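You operate a simulated robot arm through the tools that you are given. There is no shell and no other tool.

Carry out the task below with a simulated robot arm. There is one attempt and no reset: what you move stays moved.

TASK
Pound the sugar lumps fine in the mortar.
Fine: stand the mortar on the placemat, put the pestle back, leave the purple spoon resting over the sugar, ready to serve. Set down upright: wooden pestle.

Only the result counts: the job must be done as asked and must still hold three seconds after the hand-in. Knocking over, shifting, dropping, spilling or breaking anything else fails it.

THE ROBOT
A 7-joint arm with a two-finger parallel gripper, fixed in place. Base frame: the origin is on the floor under the middle of its stand, x ahead of it, y to its left, z up; the work surface is at about z = 0.75. Readings come in m, degrees, newtons and seconds.
With the tool pointing down near the work surface it reaches from about 0.44 to 0.92 m from the base axis. Its first joint turns from -143.0 to 143.0 degrees. Payload 3 kg.
Tool frame: the origin (TCP) lies between the finger pads and is the grasp point; the fingertips stand 0.03 m ahead of it; z points along the fingers, y is the line along which they close. Largest opening 0.094 m; finger width 0.028, thickness 0.01; the body of the gripper, 0.05 by 0.096 m, starts 0.055 m behind the TCP.
Orientation is that of the tool frame in the base frame, as a unit quaternion [w, x, y, z]. With the fingers straight down and closing along the base's y, the tool's x points along the base's -x, its y along +y and its z along -z.

THE INTERFACE
- The arm moves only by the tool servo_tool. Its argument "increments" is a list that holds one entry, the list of rows, each a list of 7 numbers: the finger opening in m, from 0 to 0.094, then the shift along the tool's x, y, z in m, then the turn, a rotation vector about the tool's x, y, z in degrees. In form: [[[jaw, tx, ty, tz, rx, ry, rz], ...]]. A call has 1 to 20 rows; each row is the pose to reach, as a shift and turn from the pose commanded when the call began, along the tool's axes at that moment. A row lasts 0.2 s, in which the tool goes at most 0.05 m and 8.6 degrees; a call with a longer step from one row to the next is refused whole, and so is a gripper value outside its range. A pose out of reach is approached as far as the arm can. The call stops where the force on the tool passes 40 N (or 10 N more than at its start, if that is more) or the arm is blocked; 0.2 s more then pass. Each finger travels about 0.072 m/s and halts on what it meets, pressing with about 32 N; the grip force reading is that of the motor and also rises with nothing between the fingers. The clock runs only during rows and for 0.2 s after the last one: add rows that repeat a pose to give the fingers time. It gives the time, the measured TCP pose, the force on the tool (base axes), the opening and the grip force at its end, in the units of the frame above (readings bear some noise), with the torque about the TCP (base axes, N m) and any sound that the robot's microphone picked up.
- Cameras (640 x 400 px; columns grow to the right, rows downward): "scene" is fixed at [0.0491, -0.5003, 1.333]; the picture's right is [0.86, -0.52, 0.00], its down [-0.16, -0.26, -0.95] and it looks along [0.49, 0.82, -0.31] (base axes); focal length 316 px, centre (320, 200). "wrist" rides on the gripper at [0.076, 0.014, -0.102] in the tool frame; the picture's right is [-0.18, 0.98, 0.00], its down [-0.75, -0.14, -0.64] and it looks along [-0.63, -0.12, 0.77] (tool axes); focal length 243 px, centre (320, 200). There is no depth. A picture from a camera that has moved, and an enlarged one, comes with that camera's place and axes in the base frame and with its lens.
- snapshot(camera): a new picture of that camera. The clock stands still meanwhile.
- inspect(camera, box): a new picture of the part [left, top, right, bottom] of that camera's present view, enlarged. The clock stands still meanwhile.
- finish_job(): hands the job in; it is judged then, once.

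Places have to be worked out from the pictures, the camera data and where the tool is seen. Open the gripper and draw the arm clear of the work before you hand the job in, unless the task says otherwise.

The tools are called after ">>>" by a JSON object that holds its "op" and its "data". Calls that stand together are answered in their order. servo_tool: Moves the arm, as the interface text tells. Its arguments: {"type":"object","properties":{"increments":{"type":"array"}},"required":["increments"]} The other tools are called the same way: snapshot (camera) takes a picture; inspect (camera, box) takes an enlarged picture of a part of a camera's view; finish_job () hands the job in.

At the start:

```text
time_s: 0.0
position: [0.4276, 0.4674, 1.1597]
tool_rot: [0.0, 0.001, 1.0, -0.001]
wrist_force: [0.3, -0.3, -0.1]
ft_torque: [0.0, 0.01, -0.01]
opening: 0.0939
grip_force: 0.1
```

scene: 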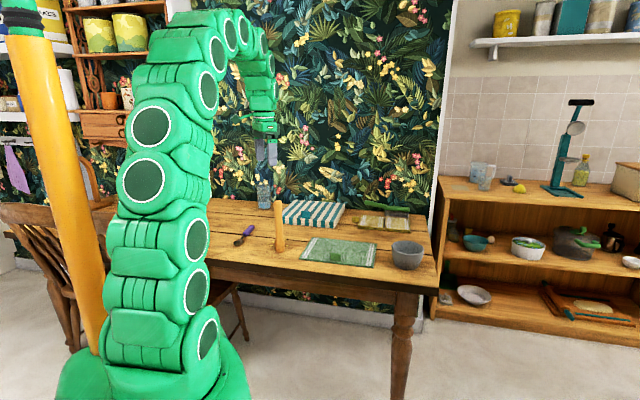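
wrist: 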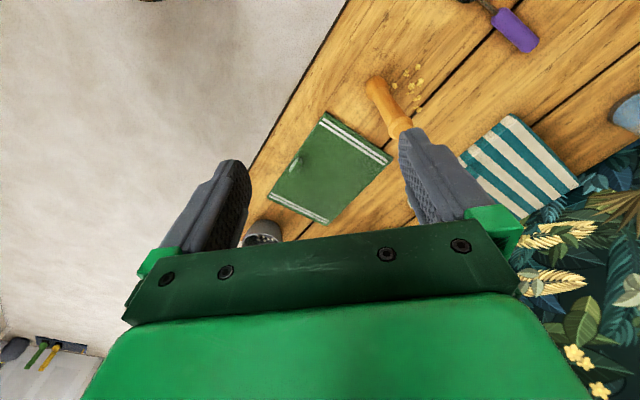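

I'll look more closely at the table in both cameras before moving anything.

>>> {"op": "inspect", "data": {"camera": "scene", "box": [200, 160, 440, 310]}}

>>> {"op": "inspect", "data": {"camera": "wrist", "box": [220, 0, 640, 262]}}

```text
2.67 times, centred on (320, 235) of scene
camera zoom: at [0.0491, -0.5003, 1.333], right [0.86, -0.52, 0.0], down [-0.16, -0.26, -0.95], along [0.49, 0.82, -0.31], focal length 843 px, centre (320, 107)
```

zoom: 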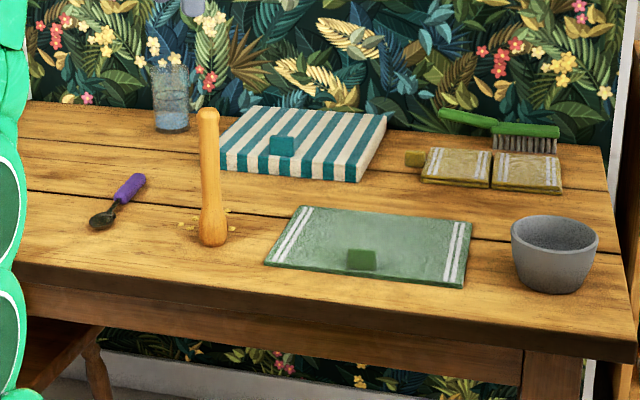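

```text
1.52 times, centred on (430, 131) of wrist
camera zoom: at [0.3511, 0.4816, 1.2617], right [0.18, 0.98, 0.0], down [0.75, -0.14, 0.64], along [0.63, -0.12, -0.77], focal length 370 px, centre (152, 305)
```

zoom: 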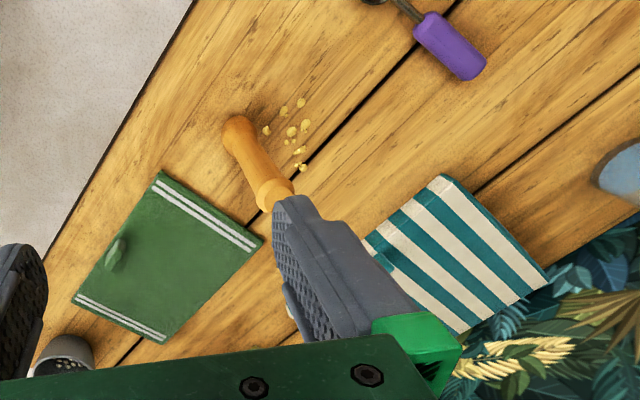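

From the scene picture I judge: mortar near (0.85, 0.22), upright pestle near (0.50, 0.57), green placemat centred near (0.70, 0.44), purple spoon near (0.42, 0.76). I raise no risk by moving high over the mat so the wrist camera looks into the mortar.

>>> {"op": "servo_tool", "data": {"increments": [[[0.094, -0.0276, -0.0234, 0.0167, 0, 0, 0], [0.094, -0.0552, -0.0468, 0.0334, 0, 0, 0], [0.094, -0.0828, -0.0702, 0.05, 0, 0, 0], [0.094, -0.1104, -0.0936, 0.0667, 0, 0, 0], [0.094, -0.138, -0.117, 0.0833, 0, 0, 0], [0.094, -0.1656, -0.1404, 0.1, 0, 0, 0], [0.094, -0.1932, -0.1638, 0.1167, 0, 0, 0], [0.094, -0.2208, -0.1872, 0.1333, 0, 0, 0], [0.094, -0.248, -0.211, 0.15, 0, 0, 0]]]}}

>>> {"op": "snapshot", "data": {"camera": "wrist"}}

>>> {"op": "snapshot", "data": {"camera": "scene"}}

```text
time_s: 2.0
position: [0.6733, 0.2563, 1.0101]
tool_rot: [-0.001, 0.0, 1.0, 0.0]
wrist_force: [-0.4, 0.2, -0.4]
ft_torque: [0.01, 0.0, 0.0]
opening: 0.0941
grip_force: 0.1
```

```text
taken
camera wrist: at [0.5966, 0.2689, 1.1124], right [0.18, 0.98, 0.0], down [0.75, -0.14, 0.64], along [0.63, -0.12, -0.77], focal length 243 px, centre (320, 200)
```

wrist: 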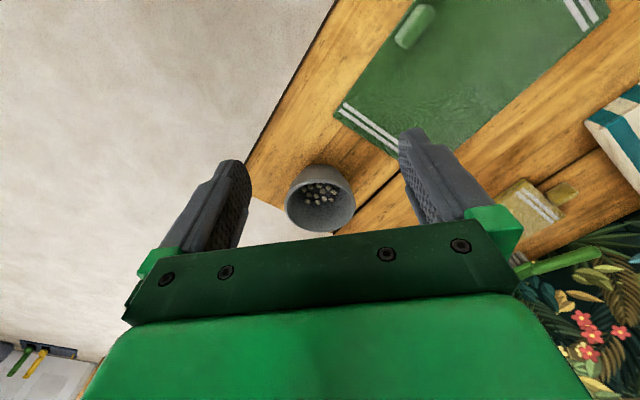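

```text
taken
```

scene: 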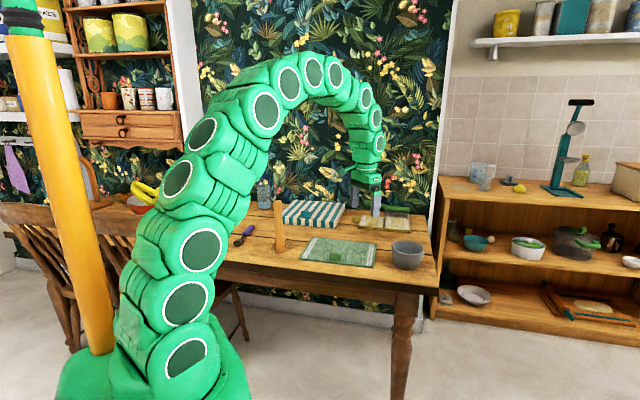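

The mortar is in view with lumps inside; I enlarge it and the placemat tab.

>>> {"op": "inspect", "data": {"camera": "wrist", "box": [256, 150, 384, 240]}}

>>> {"op": "inspect", "data": {"camera": "wrist", "box": [320, 0, 640, 200]}}

>>> {"op": "inspect", "data": {"camera": "scene", "box": [370, 220, 450, 280]}}

```text
4.44 times, centred on (320, 195) of wrist
camera zoom: at [0.5966, 0.2689, 1.1124], right [0.18, 0.98, 0.0], down [0.75, -0.14, 0.64], along [0.63, -0.12, -0.77], focal length 1078 px, centre (320, 222)
```

zoom: 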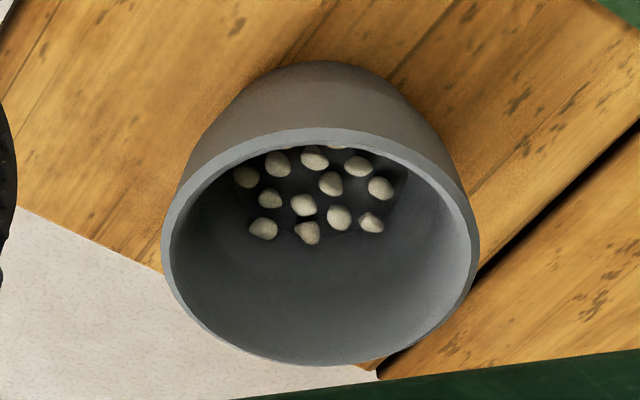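

```text
2.00 times, centred on (480, 100) of wrist
camera zoom: at [0.5966, 0.2689, 1.1124], right [0.18, 0.98, 0.0], down [0.75, -0.14, 0.64], along [0.63, -0.12, -0.77], focal length 485 px, centre (0, 400)
```

zoom: 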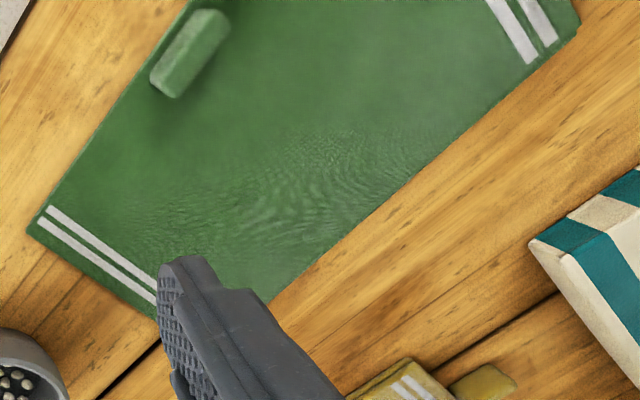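

```text
6.67 times, centred on (410, 250) of scene
camera zoom: at [0.0491, -0.5003, 1.333], right [0.86, -0.52, 0.0], down [-0.16, -0.26, -0.95], along [0.49, 0.82, -0.31], focal length 2108 px, centre (-280, -133)
```

zoom: 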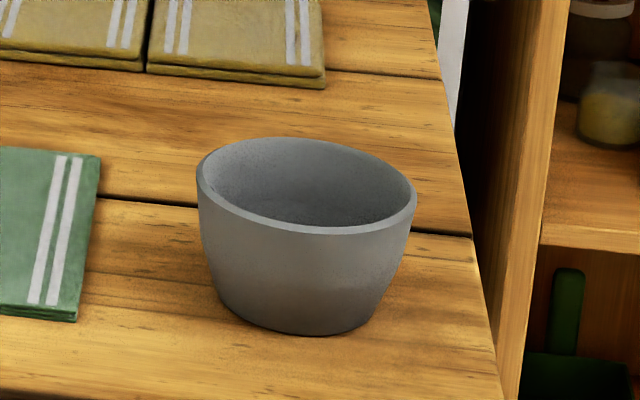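

The lumps lie inside the thin-walled mortar: triangulating both views puts the rim centre at about (0.849, 0.221, 0.819), outer diameter ≈0.116 (too wide to span), so I will grip the near rim wall. I turn the tool so it closes radially and go above the near wall at (0.795, 0.207), staying high.

>>> {"op": "servo_tool", "data": {"increments": [[[0.06, -0.012, -0.005, 0.009, 0, 0, 7.54], [0.06, -0.024, -0.01, 0.018, 0, 0, 15.08], [0.06, -0.036, -0.015, 0.027, 0, 0, 22.62], [0.06, -0.048, -0.02, 0.036, 0, 0, 30.16], [0.06, -0.06, -0.025, 0.045, 0, 0, 37.7], [0.06, -0.072, -0.03, 0.054, 0, 0, 45.24], [0.06, -0.084, -0.035, 0.063, 0, 0, 52.78], [0.06, -0.096, -0.04, 0.072, 0, 0, 60.32], [0.06, -0.108, -0.045, 0.081, 0, 0, 67.86], [0.06, -0.1205, -0.0496, 0.09, 0, 0, 75.4], [0.06, -0.1205, -0.0496, 0.09, 0, 0, 75.4]]]}}

>>> {"op": "snapshot", "data": {"camera": "wrist"}}

>>> {"op": "snapshot", "data": {"camera": "scene"}}

```text
time_s: 4.4
position: [0.7942, 0.2077, 0.9181]
tool_rot: [-0.001, 0.613, 0.79, 0.0]
wrist_force: [-0.1, 1.0, 0.5]
ft_torque: [0.0, 0.01, 0.0]
opening: 0.0603
grip_force: 0.1
```

```text
taken
camera wrist: at [0.7897, 0.2841, 1.0213], right [1.0, 0.07, 0.0], down [0.05, -0.76, 0.64], along [0.04, -0.64, -0.77], focal length 243 px, centre (320, 200)
```

wrist: 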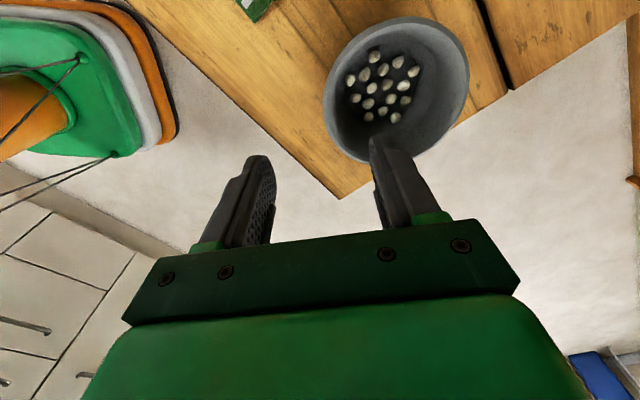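

```text
taken
```

scene: 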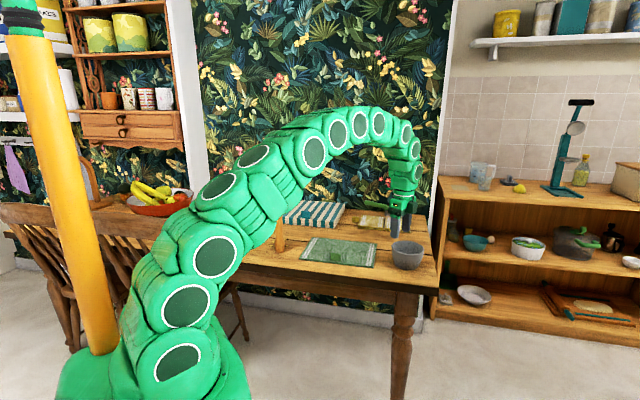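

The tool is turned correctly. I enlarge the mortar rim to refine its centre before tilting and descending.

>>> {"op": "inspect", "data": {"camera": "wrist", "box": [300, 0, 500, 180]}}

>>> {"op": "inspect", "data": {"camera": "scene", "box": [350, 180, 450, 280]}}

```text
2.22 times, centred on (400, 90) of wrist
camera zoom: at [0.7897, 0.2841, 1.0213], right [1.0, 0.07, 0.0], down [0.05, -0.76, 0.64], along [0.04, -0.64, -0.77], focal length 539 px, centre (142, 444)
```

zoom: 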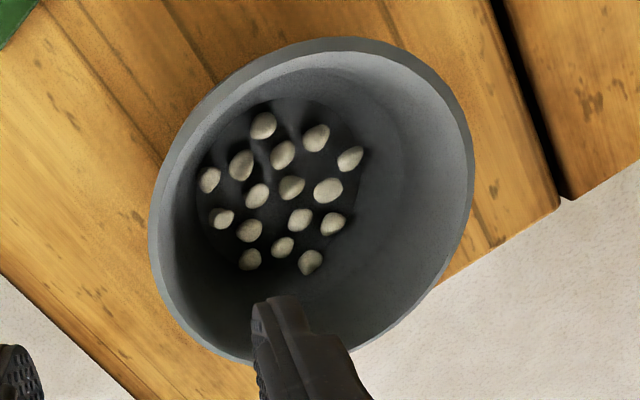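

```text
4.00 times, centred on (400, 230) of scene
camera zoom: at [0.0491, -0.5003, 1.333], right [0.86, -0.52, 0.0], down [-0.16, -0.26, -0.95], along [0.49, 0.82, -0.31], focal length 1265 px, centre (0, 80)
```

zoom: 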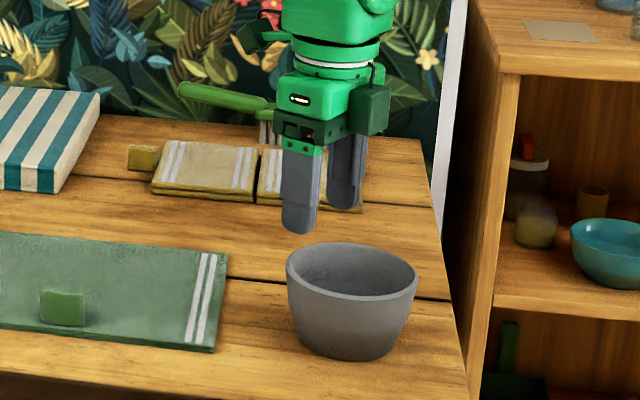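

Refined rim centre ≈ (0.850, 0.2215), outer radius ≈ 0.057, wall sloping roughly 8°. I tilt the tool 8° to match the wall and descend until the tips are just below rim level, with 3 cm of clearance on each side.

>>> {"op": "servo_tool", "data": {"increments": [[[0.06, 0, -0.005, 0, -4, 0, 0], [0.06, 0, -0.01, 0, -8, 0, 0], [0.06, 0, -0.0072, 0.0198, -8, 0, 0], [0.06, 0, -0.0044, 0.0396, -8, 0, 0], [0.06, 0, -0.0017, 0.0594, -8, 0, 0], [0.06, 0, 0.0011, 0.0792, -8, 0, 0], [0.06, 0, 0.0011, 0.0792, -8, 0, 0]]]}}

>>> {"op": "snapshot", "data": {"camera": "wrist"}}

>>> {"op": "inspect", "data": {"camera": "scene", "box": [350, 180, 450, 280]}}

```text
time_s: 6.0
position: [0.798, 0.2071, 0.8392]
tool_rot: [0.042, 0.61, 0.789, 0.055]
wrist_force: [-0.2, 0.0, 0.4]
ft_torque: [0.01, 0.03, -0.01]
opening: 0.0601
grip_force: 0.1
```

```text
taken
camera wrist: at [0.777, 0.28, 0.9433], right [0.99, 0.07, 0.14], down [-0.03, -0.79, 0.62], along [0.15, -0.61, -0.78], focal length 243 px, centre (320, 200)
```

wrist: 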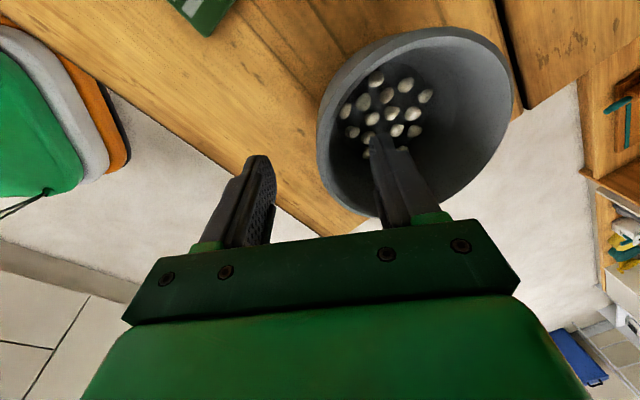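

```text
4.00 times, centred on (400, 230) of scene
camera zoom: at [0.0491, -0.5003, 1.333], right [0.86, -0.52, 0.0], down [-0.16, -0.26, -0.95], along [0.49, 0.82, -0.31], focal length 1265 px, centre (0, 80)
```

zoom: 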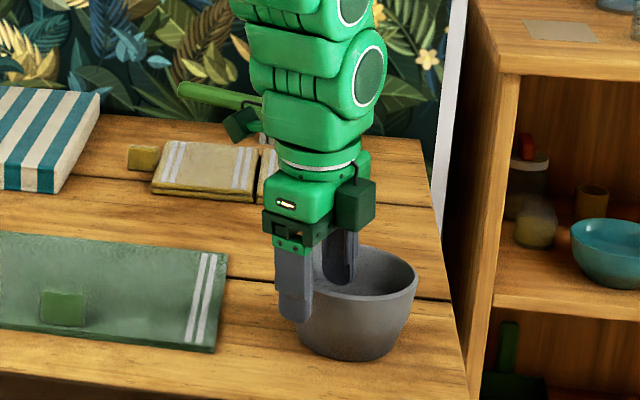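

Inner finger is inside the bowl, outer finger outside. I descend 15 mm more along the tool axis, then close on the wall.

>>> {"op": "servo_tool", "data": {"increments": [[[0.06, 0, 0, 0.008, 0, 0, 0], [0.06, 0, 0, 0.016, 0, 0, 0], [0.045, 0, 0, 0.016, 0, 0, 0], [0.03, 0, 0, 0.016, 0, 0, 0], [0.02, 0, 0, 0.016, 0, 0, 0], [0.01, 0, 0, 0.016, 0, 0, 0], [0.0, 0, 0, 0.016, 0, 0, 0], [0.0, 0, 0, 0.016, 0, 0, 0], [0.0, 0, 0, 0.016, 0, 0, 0]]]}}

>>> {"op": "snapshot", "data": {"camera": "wrist"}}

>>> {"op": "inspect", "data": {"camera": "scene", "box": [350, 180, 450, 280]}}

```text
time_s: 8.0
position: [0.7983, 0.2078, 0.8258]
tool_rot: [0.042, 0.61, 0.789, 0.056]
wrist_force: [3.8, 9.7, 17.8]
ft_torque: [0.11, -0.33, 0.28]
opening: 0.008
grip_force: 32.1
```

```text
taken
camera wrist: at [0.7791, 0.2809, 0.9289], right [0.99, 0.07, 0.14], down [-0.03, -0.79, 0.62], along [0.15, -0.61, -0.78], focal length 243 px, centre (320, 200)
```

wrist: 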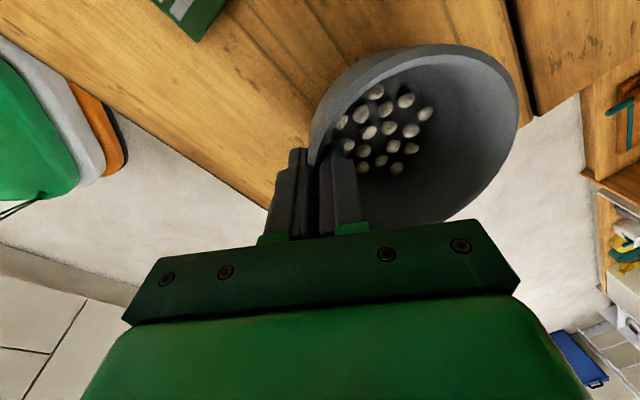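

```text
4.00 times, centred on (400, 230) of scene
camera zoom: at [0.0491, -0.5003, 1.333], right [0.86, -0.52, 0.0], down [-0.16, -0.26, -0.95], along [0.49, 0.82, -0.31], focal length 1265 px, centre (0, 80)
```

zoom: 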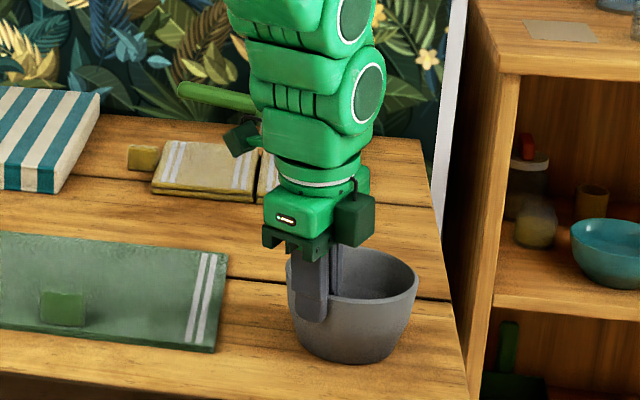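

The wall is gripped (opening 8 mm, 32 N). I lift straight up 3 cm slowly and check that the mortar follows level.

>>> {"op": "servo_tool", "data": {"increments": [[[0.0, 0, 0.0007, -0.005, 0, 0, 0], [0.0, 0, 0.0014, -0.0099, 0, 0, 0], [0.0, 0, 0.0021, -0.0149, 0, 0, 0], [0.0, 0, 0.0028, -0.0198, 0, 0, 0], [0.0, 0, 0.0035, -0.0248, 0, 0, 0], [0.0, 0, 0.0042, -0.0297, 0, 0, 0], [0.0, 0, 0.0042, -0.0297, 0, 0, 0]]]}}

>>> {"op": "snapshot", "data": {"camera": "wrist"}}

>>> {"op": "inspect", "data": {"camera": "scene", "box": [350, 180, 450, 280]}}

```text
time_s: 9.6
position: [0.7995, 0.2079, 0.8543]
tool_rot: [0.042, 0.61, 0.789, 0.056]
wrist_force: [0.5, 0.2, -11.5]
ft_torque: [-0.08, 0.54, 0.02]
opening: 0.0084
grip_force: 32.1
```

```text
taken
camera wrist: at [0.7795, 0.2803, 0.9573], right [0.99, 0.07, 0.14], down [-0.03, -0.79, 0.62], along [0.15, -0.61, -0.78], focal length 243 px, centre (320, 200)
```

wrist: 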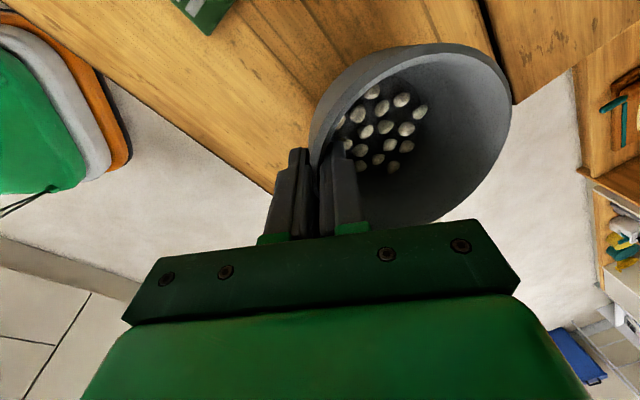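

```text
4.00 times, centred on (400, 230) of scene
camera zoom: at [0.0491, -0.5003, 1.333], right [0.86, -0.52, 0.0], down [-0.16, -0.26, -0.95], along [0.49, 0.82, -0.31], focal length 1265 px, centre (0, 80)
```

zoom: 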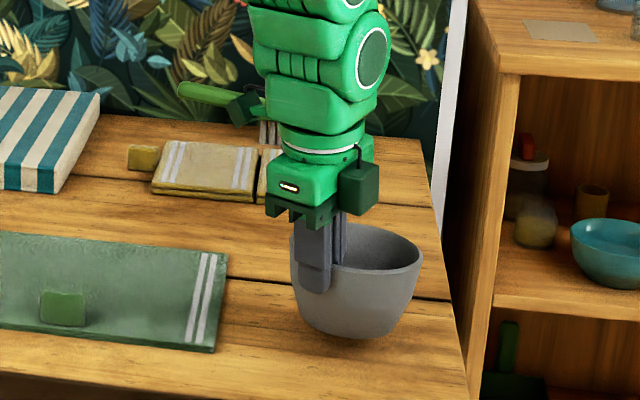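

The mortar (≈1.2 kg) came up level with all lumps inside. I raise it a bit more and carry it smoothly to above the green placemat, aiming for mortar centre (0.712, 0.445), which clears the mat's tab.

>>> {"op": "servo_tool", "data": {"increments": [[[0.0, 0, 0.0021, -0.0149, 0, 0, 0], [0.0, 0, 0.0042, -0.0297, 0, 0, 0], [0.0, 0.01, 0.0011, -0.0301, 0, 0, 0], [0.0, 0.0301, -0.0052, -0.031, 0, 0, 0], [0.0, 0.0552, -0.013, -0.0321, 0, 0, 0], [0.0, 0.0803, -0.0209, -0.0332, 0, 0, 0], [0.0, 0.1054, -0.0287, -0.0343, 0, 0, 0], [0.0, 0.1305, -0.0366, -0.0354, 0, 0, 0], [0.0, 0.1556, -0.0444, -0.0365, 0, 0, 0], [0.0, 0.1807, -0.0522, -0.0376, 0, 0, 0], [0.0, 0.2058, -0.0601, -0.0387, 0, 0, 0], [0.0, 0.2259, -0.0664, -0.0396, 0, 0, 0], [0.0, 0.241, -0.0711, -0.0403, 0, 0, 0], [0.0, 0.251, -0.0742, -0.0407, 0, 0, 0], [0.0, 0.251, -0.0742, -0.0407, 0, 0, 0]]]}}

>>> {"op": "snapshot", "data": {"camera": "wrist"}}

>>> {"op": "inspect", "data": {"camera": "scene", "box": [200, 160, 440, 310]}}

```text
time_s: 12.8
position: [0.6575, 0.4324, 0.8836]
tool_rot: [0.042, 0.61, 0.789, 0.055]
wrist_force: [-0.1, -0.3, -10.9]
ft_torque: [-0.08, 0.53, 0.01]
opening: 0.0079
grip_force: 32.4
```

```text
taken
camera wrist: at [0.638, 0.5043, 0.9869], right [0.99, 0.07, 0.14], down [-0.03, -0.79, 0.62], along [0.15, -0.61, -0.78], focal length 243 px, centre (320, 200)
```

wrist: 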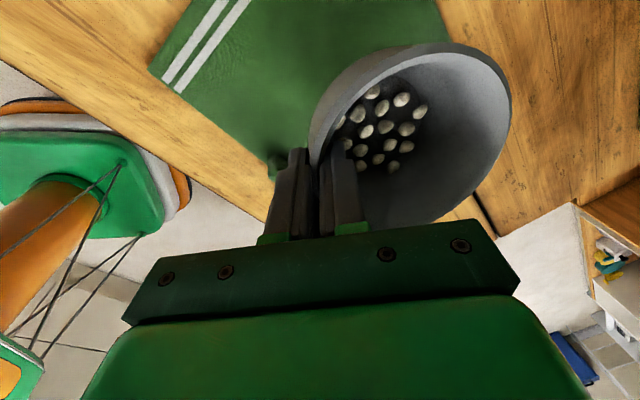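

```text
2.67 times, centred on (320, 235) of scene
camera zoom: at [0.0491, -0.5003, 1.333], right [0.86, -0.52, 0.0], down [-0.16, -0.26, -0.95], along [0.49, 0.82, -0.31], focal length 843 px, centre (320, 107)
```

zoom: 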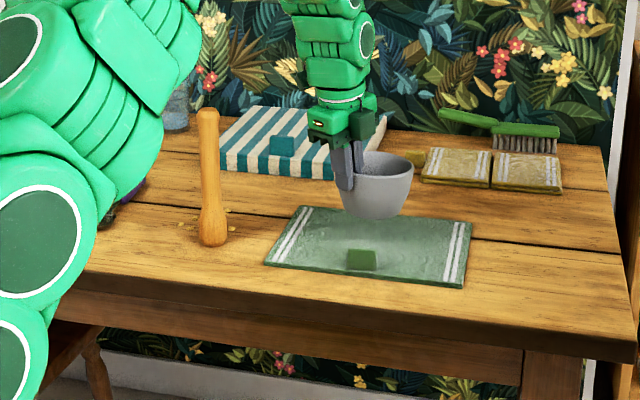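

The mortar hangs over the mat, level. I lower 4 cm first, then will feel for the mat in small steps.

>>> {"op": "servo_tool", "data": {"increments": [[[0.0, 0, -0.0011, 0.0079, 0, 0, 0], [0.0, 0, -0.0022, 0.0158, 0, 0, 0], [0.0, 0, -0.0033, 0.0238, 0, 0, 0], [0.0, 0, -0.0045, 0.0317, 0, 0, 0], [0.0, 0, -0.0056, 0.0396, 0, 0, 0], [0.0, 0, -0.0056, 0.0396, 0, 0, 0]]]}}

>>> {"op": "inspect", "data": {"camera": "scene", "box": [290, 190, 390, 280]}}

```text
time_s: 14.2
position: [0.659, 0.4316, 0.8454]
tool_rot: [0.043, 0.61, 0.789, 0.055]
wrist_force: [0.2, -0.6, -10.9]
ft_torque: [-0.12, 0.55, 0.0]
opening: 0.0085
grip_force: 32.1
```

```text
4.44 times, centred on (340, 235) of scene
camera zoom: at [0.0491, -0.5003, 1.333], right [0.86, -0.52, 0.0], down [-0.16, -0.26, -0.95], along [0.49, 0.82, -0.31], focal length 1406 px, centre (231, 44)
```

zoom: 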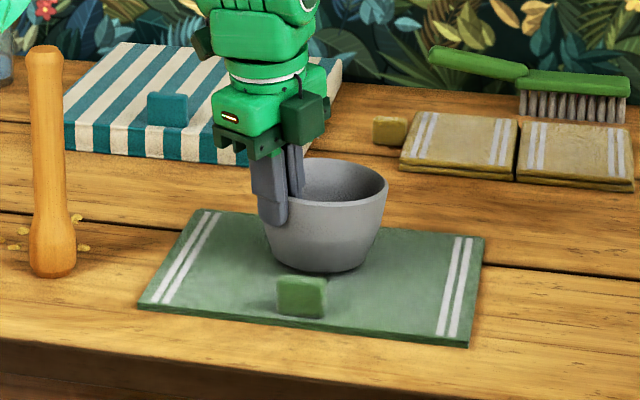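

Bottom is close to the mat. I lower 8 mm in small steps and read the force.

>>> {"op": "servo_tool", "data": {"increments": [[[0.0, 0, -0.0003, 0.002, 0, 0, 0], [0.0, 0, -0.0006, 0.004, 0, 0, 0], [0.0, 0, -0.0008, 0.0059, 0, 0, 0], [0.0, 0, -0.0011, 0.0079, 0, 0, 0]]]}}

```text
time_s: 15.2
position: [0.659, 0.4312, 0.8379]
tool_rot: [0.043, 0.61, 0.789, 0.055]
wrist_force: [-4.6, -2.9, -0.5]
ft_torque: [-0.19, 0.02, -0.21]
opening: 0.0081
grip_force: 32.1
```

Contact with the mat: the weight has come off. I press 1.5 mm more to seat it and open slowly.

>>> {"op": "servo_tool", "data": {"increments": [[[0.0, 0, -0.0002, 0.0015, 0, 0, 0], [0.006, 0, -0.0002, 0.0015, 0, 0, 0], [0.012, 0, -0.0002, 0.0015, 0, 0, 0], [0.02, 0, -0.0002, 0.0015, 0, 0, 0], [0.035, 0, -0.0002, 0.0015, 0, 0, 0], [0.05, 0, -0.0002, 0.0015, 0, 0, 0], [0.05, 0, -0.0002, 0.0015, 0, 0, 0]]]}}

>>> {"op": "snapshot", "data": {"camera": "wrist"}}

>>> {"op": "inspect", "data": {"camera": "scene", "box": [290, 190, 390, 280]}}

```text
time_s: 16.8
position: [0.6591, 0.4311, 0.8352]
tool_rot: [0.043, 0.61, 0.789, 0.056]
wrist_force: [0.7, -0.5, 0.1]
ft_torque: [0.01, 0.0, -0.02]
opening: 0.05
grip_force: 0.0
```

```text
taken
camera wrist: at [0.64, 0.5039, 0.9388], right [0.99, 0.07, 0.14], down [-0.03, -0.79, 0.62], along [0.15, -0.61, -0.78], focal length 243 px, centre (320, 200)
```

wrist: 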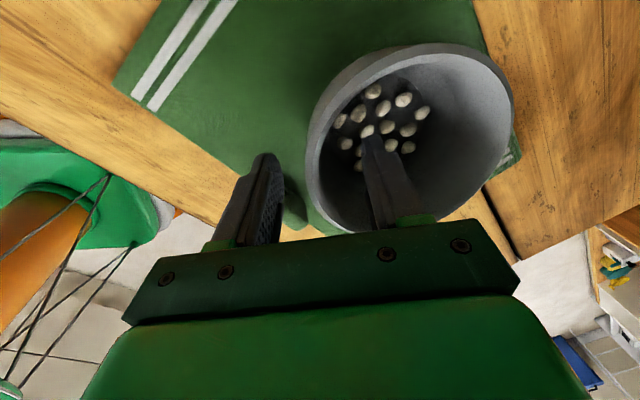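

```text
4.44 times, centred on (340, 235) of scene
camera zoom: at [0.0491, -0.5003, 1.333], right [0.86, -0.52, 0.0], down [-0.16, -0.26, -0.95], along [0.49, 0.82, -0.31], focal length 1406 px, centre (231, 44)
```

zoom: 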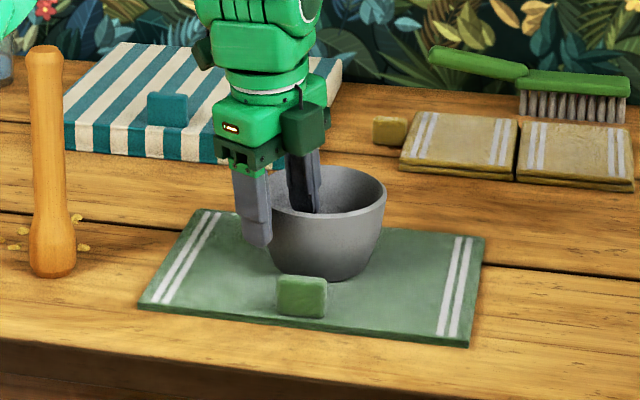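

The mortar stands squarely on the mat with the lumps inside. I back the fingers out along the wall direction, then straighten the tool up high.

>>> {"op": "servo_tool", "data": {"increments": [[[0.05, 0, 0, -0.02, 0, 0, 0], [0.05, 0, 0, -0.05, 0, 0, 0], [0.05, 0, 0, -0.09, 0, 0, 0], [0.06, 0, 0, -0.13, 0, 0, 0], [0.07, 0, 0, -0.17, 0, 0, 0], [0.08, 0, 0, -0.21, 0, 0, 0], [0.09, 0, 0, -0.24, 4, 0, 0], [0.09, 0, 0, -0.26, 8, 0, 0], [0.09, 0, 0, -0.26, 8, 0, 0]]]}}

>>> {"op": "snapshot", "data": {"camera": "wrist"}}

>>> {"op": "inspect", "data": {"camera": "scene", "box": [200, 160, 440, 310]}}

```text
time_s: 18.8
position: [0.6236, 0.4219, 1.0938]
tool_rot: [0.0, 0.612, 0.791, -0.001]
wrist_force: [0.0, -0.1, 0.2]
ft_torque: [-0.04, 0.04, 0.04]
opening: 0.09
grip_force: 0.1
```

```text
taken
camera wrist: at [0.6181, 0.4983, 1.1958], right [1.0, 0.07, 0.0], down [0.05, -0.76, 0.64], along [0.04, -0.64, -0.77], focal length 243 px, centre (320, 200)
```

wrist: 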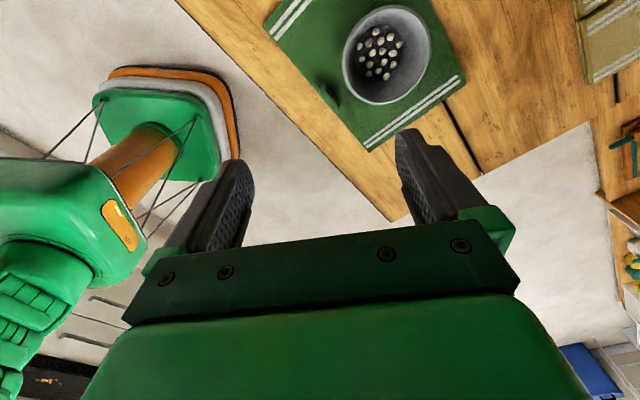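

```text
2.67 times, centred on (320, 235) of scene
camera zoom: at [0.0491, -0.5003, 1.333], right [0.86, -0.52, 0.0], down [-0.16, -0.26, -0.95], along [0.49, 0.82, -0.31], focal length 843 px, centre (320, 107)
```

zoom: 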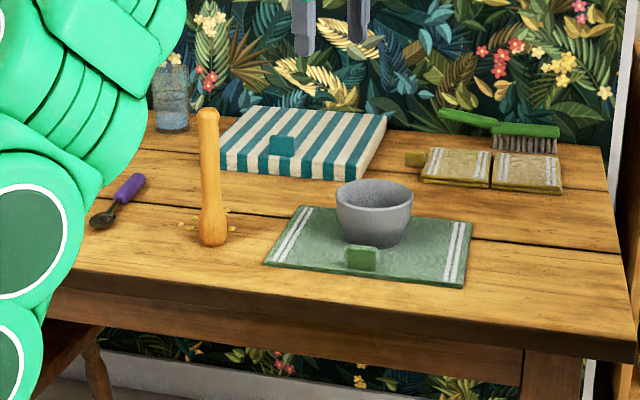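

The mortar now stands at about (0.7105, 0.445), all lumps in. Next I turn the tool back and move high to a spot where the wrist camera can see the pestle.

>>> {"op": "servo_tool", "data": {"increments": [[[0.09, 0.0153, -0.0161, -0.0026, 0, 0, -7.54], [0.09, 0.0305, -0.0321, -0.0052, 0, 0, -15.08], [0.09, 0.0458, -0.0482, -0.0078, 0, 0, -22.62], [0.09, 0.0611, -0.0643, -0.0104, 0, 0, -30.16], [0.09, 0.0764, -0.0804, -0.013, 0, 0, -37.7], [0.09, 0.0916, -0.0964, -0.0156, 0, 0, -45.24], [0.09, 0.1069, -0.1125, -0.0182, 0, 0, -52.78], [0.09, 0.1222, -0.1286, -0.0208, 0, 0, -60.32], [0.09, 0.1374, -0.1446, -0.0234, 0, 0, -67.86], [0.09, 0.1527, -0.1607, -0.026, 0, 0, -75.4], [0.09, 0.1527, -0.1607, -0.026, 0, 0, -75.4]]]}}

>>> {"op": "snapshot", "data": {"camera": "wrist"}}

>>> {"op": "inspect", "data": {"camera": "scene", "box": [200, 130, 360, 260]}}

```text
time_s: 21.2
position: [0.4318, 0.5312, 1.1189]
tool_rot: [0.0, 0.0, 1.0, 0.0]
wrist_force: [0.6, -0.7, 0.6]
ft_torque: [0.04, -0.01, 0.02]
opening: 0.0901
grip_force: 0.0
```

```text
taken
camera wrist: at [0.3555, 0.5449, 1.2214], right [0.18, 0.98, 0.0], down [0.75, -0.14, 0.64], along [0.63, -0.12, -0.77], focal length 243 px, centre (320, 200)
```

wrist: 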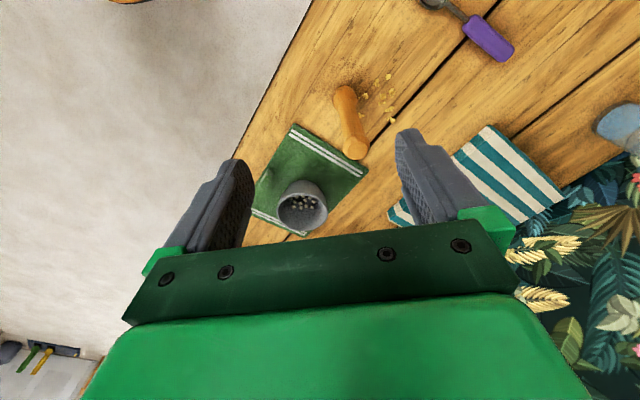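

```text
3.08 times, centred on (280, 195) of scene
camera zoom: at [0.0491, -0.5003, 1.333], right [0.86, -0.52, 0.0], down [-0.16, -0.26, -0.95], along [0.49, 0.82, -0.31], focal length 973 px, centre (443, 215)
```

zoom: 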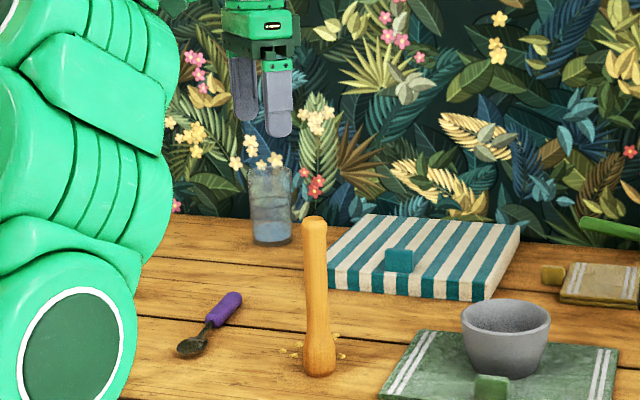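

Pestle and spoon are both visible now; I enlarge each in the wrist view to fix their positions.

>>> {"op": "inspect", "data": {"camera": "wrist", "box": [300, 60, 428, 180]}}

>>> {"op": "inspect", "data": {"camera": "wrist", "box": [400, 0, 530, 80]}}

>>> {"op": "inspect", "data": {"camera": "scene", "box": [225, 195, 325, 260]}}

```text
3.33 times, centred on (364, 120) of wrist
camera zoom: at [0.3555, 0.5449, 1.2214], right [0.18, 0.98, 0.0], down [0.75, -0.14, 0.64], along [0.63, -0.12, -0.77], focal length 809 px, centre (173, 467)
```

zoom: 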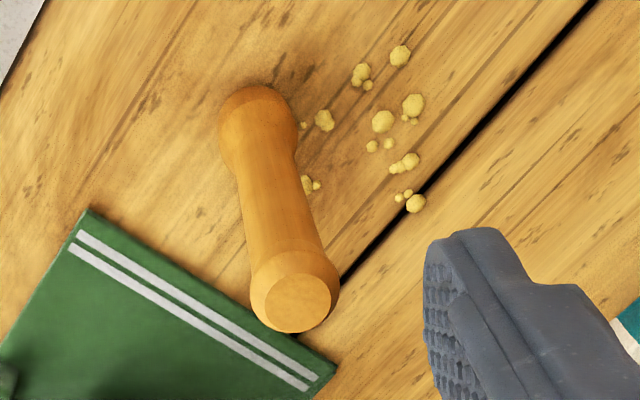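

```text
4.92 times, centred on (465, 40) of wrist
camera zoom: at [0.3555, 0.5449, 1.2214], right [0.18, 0.98, 0.0], down [0.75, -0.14, 0.64], along [0.63, -0.12, -0.77], focal length 1194 px, centre (-394, 988)
```

zoom: 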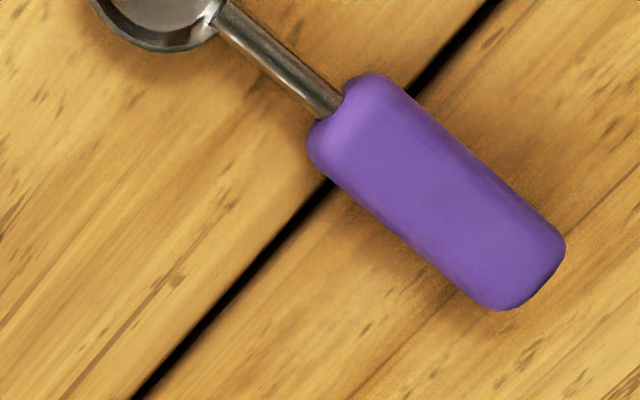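

```text
6.15 times, centred on (275, 228) of scene
camera zoom: at [0.0491, -0.5003, 1.333], right [0.86, -0.52, 0.0], down [-0.16, -0.26, -0.95], along [0.49, 0.82, -0.31], focal length 1946 px, centre (597, 31)
```

zoom: 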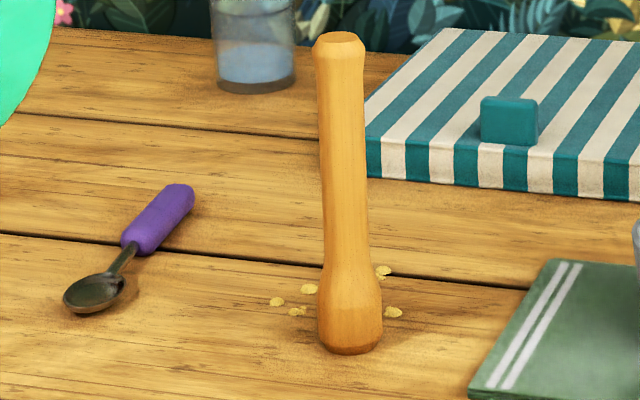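

Pestle: axis ≈ (0.499, 0.563), top ≈ 0.963, handle ≈ 0.03 thick. I move above it at z = 1.05 and check alignment.

>>> {"op": "servo_tool", "data": {"increments": [[[0.09, -0.0168, 0.008, 0.0172, 0, 0, 0], [0.09, -0.0336, 0.0159, 0.0345, 0, 0, 0], [0.09, -0.0504, 0.0239, 0.0518, 0, 0, 0], [0.09, -0.0672, 0.0318, 0.069, 0, 0, 0], [0.09, -0.0672, 0.0318, 0.069, 0, 0, 0]]]}}

>>> {"op": "snapshot", "data": {"camera": "wrist"}}

>>> {"op": "inspect", "data": {"camera": "scene", "box": [225, 160, 325, 260]}}

```text
time_s: 22.4
position: [0.4969, 0.5619, 1.0491]
tool_rot: [0.0, 0.0, 1.0, 0.0]
wrist_force: [0.5, 0.6, 1.0]
ft_torque: [0.0, 0.01, -0.01]
opening: 0.0899
grip_force: 0.1
```

```text
taken
camera wrist: at [0.4215, 0.5749, 1.151], right [0.18, 0.98, 0.0], down [0.75, -0.14, 0.64], along [0.63, -0.12, -0.77], focal length 243 px, centre (320, 200)
```

wrist: 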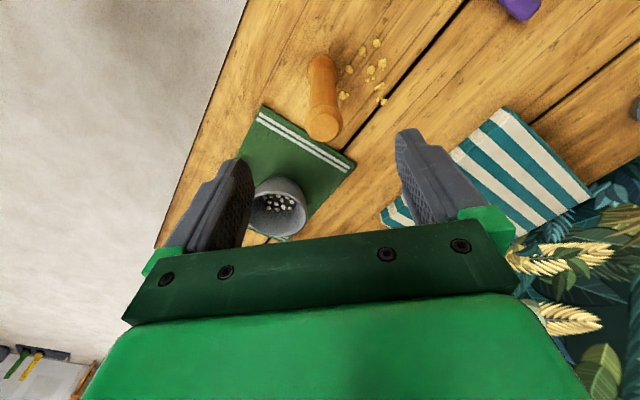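

```text
4.00 times, centred on (275, 210) of scene
camera zoom: at [0.0491, -0.5003, 1.333], right [0.86, -0.52, 0.0], down [-0.16, -0.26, -0.95], along [0.49, 0.82, -0.31], focal length 1265 px, centre (500, 160)
```

zoom: 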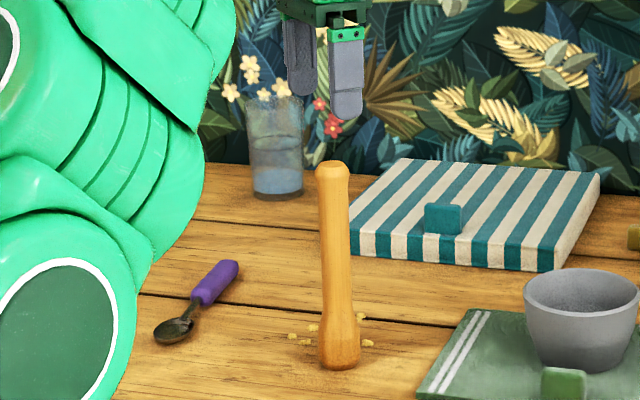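

The pestle top sits centred under the tool (≈(0.502, 0.562)). I descend to z ≈ 0.935 around the handle without closing.

>>> {"op": "servo_tool", "data": {"increments": [[[0.09, -0.003, 0, 0.02, 0, 0, 0], [0.09, -0.004, 0, 0.04, 0, 0, 0], [0.09, -0.004, 0, 0.06, 0, 0, 0], [0.09, -0.004, 0, 0.08, 0, 0, 0], [0.09, -0.004, 0, 0.1, 0, 0, 0], [0.09, -0.004, 0, 0.114, 0, 0, 0], [0.09, -0.004, 0, 0.114, 0, 0, 0]]]}}

>>> {"op": "inspect", "data": {"camera": "wrist", "box": [200, 60, 440, 240]}}

>>> {"op": "inspect", "data": {"camera": "scene", "box": [225, 160, 325, 260]}}

```text
time_s: 24.0
position: [0.5027, 0.5615, 0.9347]
tool_rot: [0.0, 0.0, 1.0, 0.001]
wrist_force: [-0.4, 0.7, -0.5]
ft_torque: [0.0, 0.03, 0.0]
opening: 0.0898
grip_force: 0.0
```

```text
2.22 times, centred on (320, 150) of wrist
camera zoom: at [0.4268, 0.5749, 1.0368], right [0.18, 0.98, 0.0], down [0.75, -0.14, 0.64], along [0.63, -0.12, -0.77], focal length 539 px, centre (320, 311)
```

zoom: 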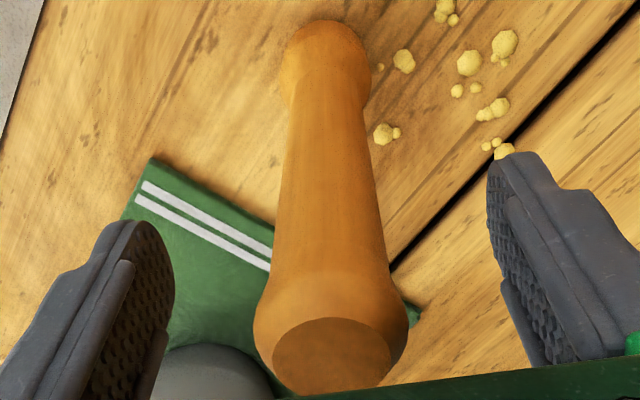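

```text
4.00 times, centred on (275, 210) of scene
camera zoom: at [0.0491, -0.5003, 1.333], right [0.86, -0.52, 0.0], down [-0.16, -0.26, -0.95], along [0.49, 0.82, -0.31], focal length 1265 px, centre (500, 160)
```

zoom: 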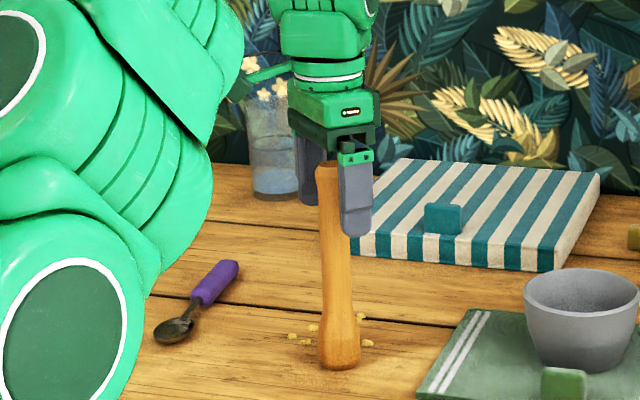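

The handle is centred between the fingers with the top at ≈0.96. I go 16 mm lower and close.

>>> {"op": "servo_tool", "data": {"increments": [[[0.09, 0, 0.0005, 0.008, 0, 0, 0], [0.09, 0, 0.001, 0.016, 0, 0, 0], [0.06, 0, 0.001, 0.016, 0, 0, 0], [0.04, 0, 0.001, 0.016, 0, 0, 0], [0.02, 0, 0.001, 0.016, 0, 0, 0], [0.0, 0, 0.001, 0.016, 0, 0, 0], [0.0, 0, 0.001, 0.016, 0, 0, 0], [0.0, 0, 0.001, 0.016, 0, 0, 0]]]}}

>>> {"op": "inspect", "data": {"camera": "wrist", "box": [200, 60, 440, 240]}}

>>> {"op": "inspect", "data": {"camera": "scene", "box": [225, 160, 325, 260]}}

```text
time_s: 25.8
position: [0.502, 0.563, 0.9195]
tool_rot: [0.0, 0.001, 1.0, 0.0]
wrist_force: [0.5, -0.4, -0.5]
ft_torque: [-0.12, -0.05, -0.03]
opening: 0.028
grip_force: 32.0
```

```text
2.22 times, centred on (320, 150) of wrist
camera zoom: at [0.4252, 0.5759, 1.0219], right [0.18, 0.98, 0.0], down [0.75, -0.14, 0.64], along [0.63, -0.12, -0.77], focal length 539 px, centre (320, 311)
```

zoom: 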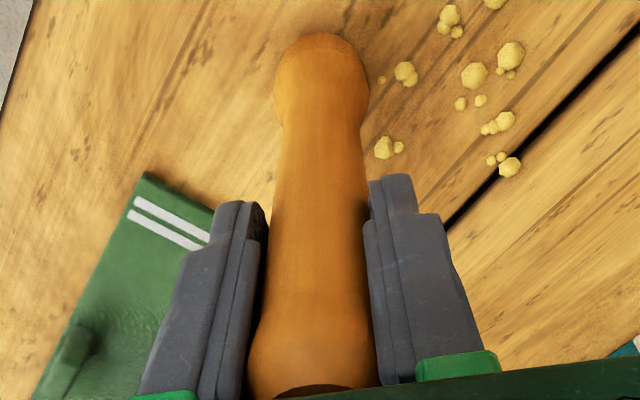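

```text
4.00 times, centred on (275, 210) of scene
camera zoom: at [0.0491, -0.5003, 1.333], right [0.86, -0.52, 0.0], down [-0.16, -0.26, -0.95], along [0.49, 0.82, -0.31], focal length 1265 px, centre (500, 160)
```

zoom: 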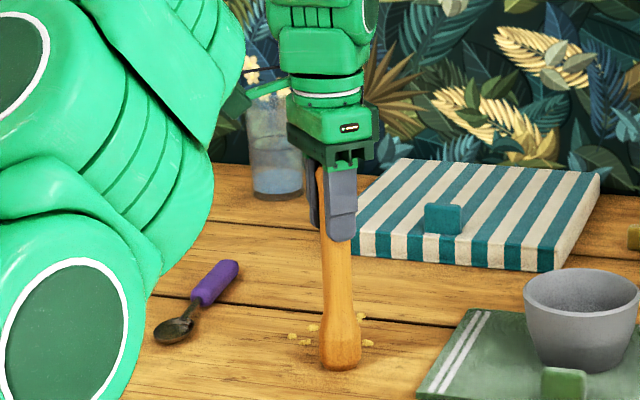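

Pestle gripped (28 mm) at TCP (0.502, 0.563, 0.9195), which I note for returning it. I lift it 13 cm straight up, then carry it above the mortar centre.

>>> {"op": "servo_tool", "data": {"increments": [[[0.0, 0, 0, -0.01, 0, 0, 0], [0.0, 0, 0, -0.04, 0, 0, 0], [0.0, 0, 0, -0.08, 0, 0, 0], [0.0, 0, 0, -0.115, 0, 0, 0], [0.0, 0, 0, -0.13, 0, 0, 0], [0.0, -0.0209, -0.0118, -0.13, 0, 0, 0], [0.0, -0.0521, -0.0296, -0.13, 0, 0, 0], [0.0, -0.0834, -0.0473, -0.13, 0, 0, 0], [0.0, -0.1147, -0.065, -0.13, 0, 0, 0], [0.0, -0.146, -0.0827, -0.13, 0, 0, 0], [0.0, -0.1772, -0.1005, -0.13, 0, 0, 0], [0.0, -0.198, -0.1123, -0.13, 0, 0, 0], [0.0, -0.2085, -0.1182, -0.13, 0, 0, 0], [0.0, -0.2085, -0.1182, -0.13, 0, 0, 0]]]}}

>>> {"op": "snapshot", "data": {"camera": "wrist"}}

>>> {"op": "inspect", "data": {"camera": "scene", "box": [270, 140, 430, 270]}}

```text
time_s: 28.8
position: [0.7104, 0.4424, 1.0493]
tool_rot: [0.0, 0.0, 1.0, 0.0]
wrist_force: [0.9, -0.9, -2.8]
ft_torque: [-0.04, 0.01, -0.04]
opening: 0.0278
grip_force: 32.6
```

```text
taken
camera wrist: at [0.6343, 0.4558, 1.1518], right [0.18, 0.98, 0.0], down [0.75, -0.14, 0.64], along [0.63, -0.12, -0.77], focal length 243 px, centre (320, 200)
```

wrist: 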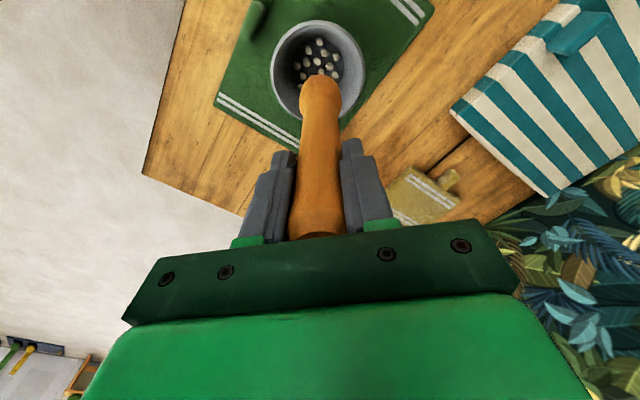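

```text
3.08 times, centred on (350, 205) of scene
camera zoom: at [0.0491, -0.5003, 1.333], right [0.86, -0.52, 0.0], down [-0.16, -0.26, -0.95], along [0.49, 0.82, -0.31], focal length 973 px, centre (228, 185)
```

zoom: 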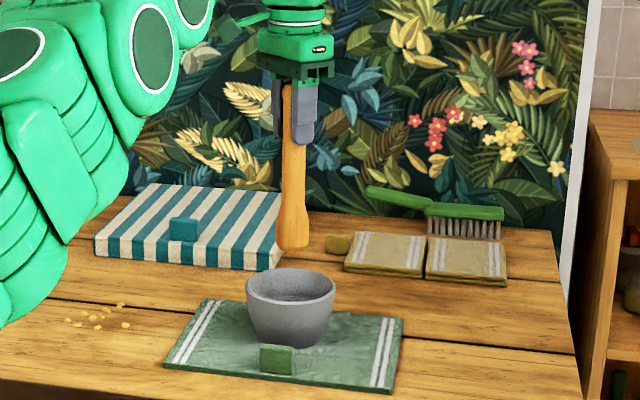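

Pestle hangs over the mortar. I enlarge to check centring before going in.

>>> {"op": "inspect", "data": {"camera": "wrist", "box": [250, 0, 390, 130]}}

>>> {"op": "inspect", "data": {"camera": "scene", "box": [310, 190, 390, 260]}}

```text
3.08 times, centred on (320, 65) of wrist
camera zoom: at [0.6343, 0.4558, 1.1518], right [0.18, 0.98, 0.0], down [0.75, -0.14, 0.64], along [0.63, -0.12, -0.77], focal length 746 px, centre (320, 615)
```

zoom: 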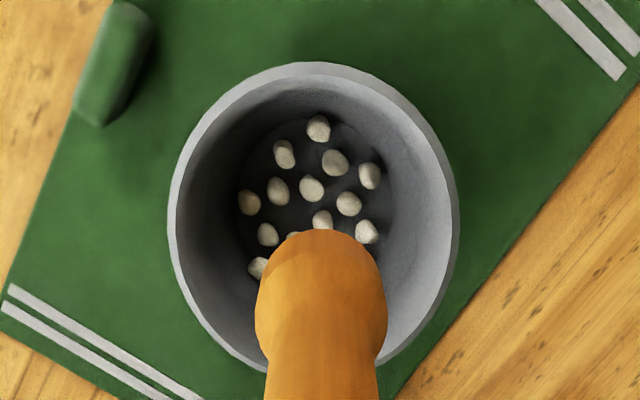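

```text
5.71 times, centred on (350, 225) of scene
camera zoom: at [0.0491, -0.5003, 1.333], right [0.86, -0.52, 0.0], down [-0.16, -0.26, -0.95], along [0.49, 0.82, -0.31], focal length 1807 px, centre (149, 57)
```

zoom: 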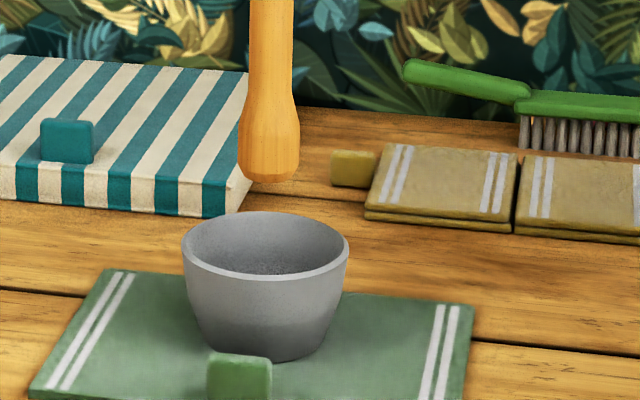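

Mortar centre ≈ (0.710, 0.441) lies right under the pestle. I lower the pestle into the bowl to just above the lumps, then press gently to feel contact.

>>> {"op": "servo_tool", "data": {"increments": [[[0.0, 0, 0, 0.02, 0, 0, 0], [0.0, 0, 0, 0.045, 0, 0, 0], [0.0, 0, 0, 0.065, 0, 0, 0], [0.0, 0, 0, 0.08, 0, 0, 0], [0.0, 0, 0, 0.087, 0, 0, 0], [0.0, 0, 0, 0.092, 0, 0, 0], [0.0, 0, 0, 0.097, 0, 0, 0], [0.0, 0, 0, 0.1, 0, 0, 0]]]}}

>>> {"op": "inspect", "data": {"camera": "scene", "box": [310, 170, 390, 260]}}

```text
time_s: 30.6
position: [0.7103, 0.4455, 0.9482]
tool_rot: [0.0, 0.0, 1.0, 0.0]
wrist_force: [-0.2, 0.2, -3.1]
ft_torque: [-0.01, 0.07, 0.02]
opening: 0.028
grip_force: 32.5
```

```text
4.44 times, centred on (350, 215) of scene
camera zoom: at [0.0491, -0.5003, 1.333], right [0.86, -0.52, 0.0], down [-0.16, -0.26, -0.95], along [0.49, 0.82, -0.31], focal length 1406 px, centre (187, 133)
```

zoom: 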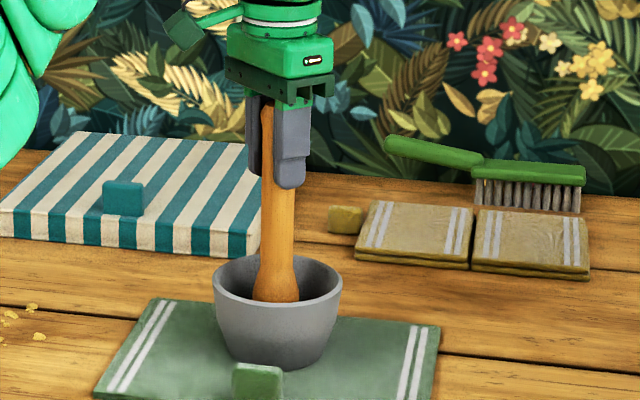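

No contact yet at TCP z 0.948. I continue down in 2 mm steps.

>>> {"op": "servo_tool", "data": {"increments": [[[0.0, 0, 0, 0.002, 0, 0, 0], [0.0, 0, 0, 0.004, 0, 0, 0], [0.0, 0, 0, 0.006, 0, 0, 0], [0.0, 0, 0, 0.008, 0, 0, 0], [0.0, 0, 0, 0.01, 0, 0, 0], [0.0, 0, 0, 0.012, 0, 0, 0]]]}}

```text
time_s: 32.0
position: [0.7092, 0.4444, 0.9369]
tool_rot: [0.001, 0.0, 1.0, 0.001]
wrist_force: [3.9, 1.7, 27.0]
ft_torque: [0.03, -0.26, 0.17]
opening: 0.0276
grip_force: 32.0
```

Contact at TCP z ≈ 0.937 with 27 N. I lift the pestle 4 cm within the bowl and strike down briskly once, listening for a response.

>>> {"op": "servo_tool", "data": {"increments": [[[0.0, 0, 0, -0.02, 0, 0, 0], [0.0, 0, 0, -0.04, 0, 0, 0], [0.0, 0, 0, -0.04, 0, 0, 0], [0.0, 0, 0, 0.0, 0, 0, 0], [0.0, 0, 0, 0.001, 0, 0, 0]]]}}

>>> {"op": "snapshot", "data": {"camera": "wrist"}}

```text
time_s: 33.2
position: [0.7093, 0.4458, 0.9378]
tool_rot: [0.001, 0.0, 1.0, 0.001]
wrist_force: [-4.4, 1.0, 15.3]
ft_torque: [-0.1, 0.73, 0.05]
opening: 0.0275
grip_force: 32.4
```

```text
taken
camera wrist: at [0.6333, 0.4586, 1.04], right [0.18, 0.98, 0.0], down [0.75, -0.14, 0.64], along [0.63, -0.12, -0.77], focal length 243 px, centre (320, 200)
```

wrist: 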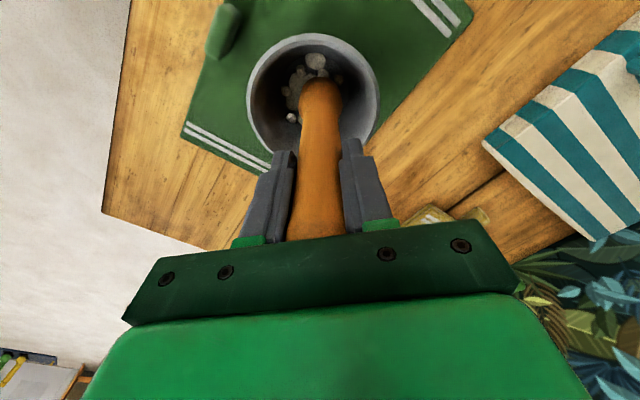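

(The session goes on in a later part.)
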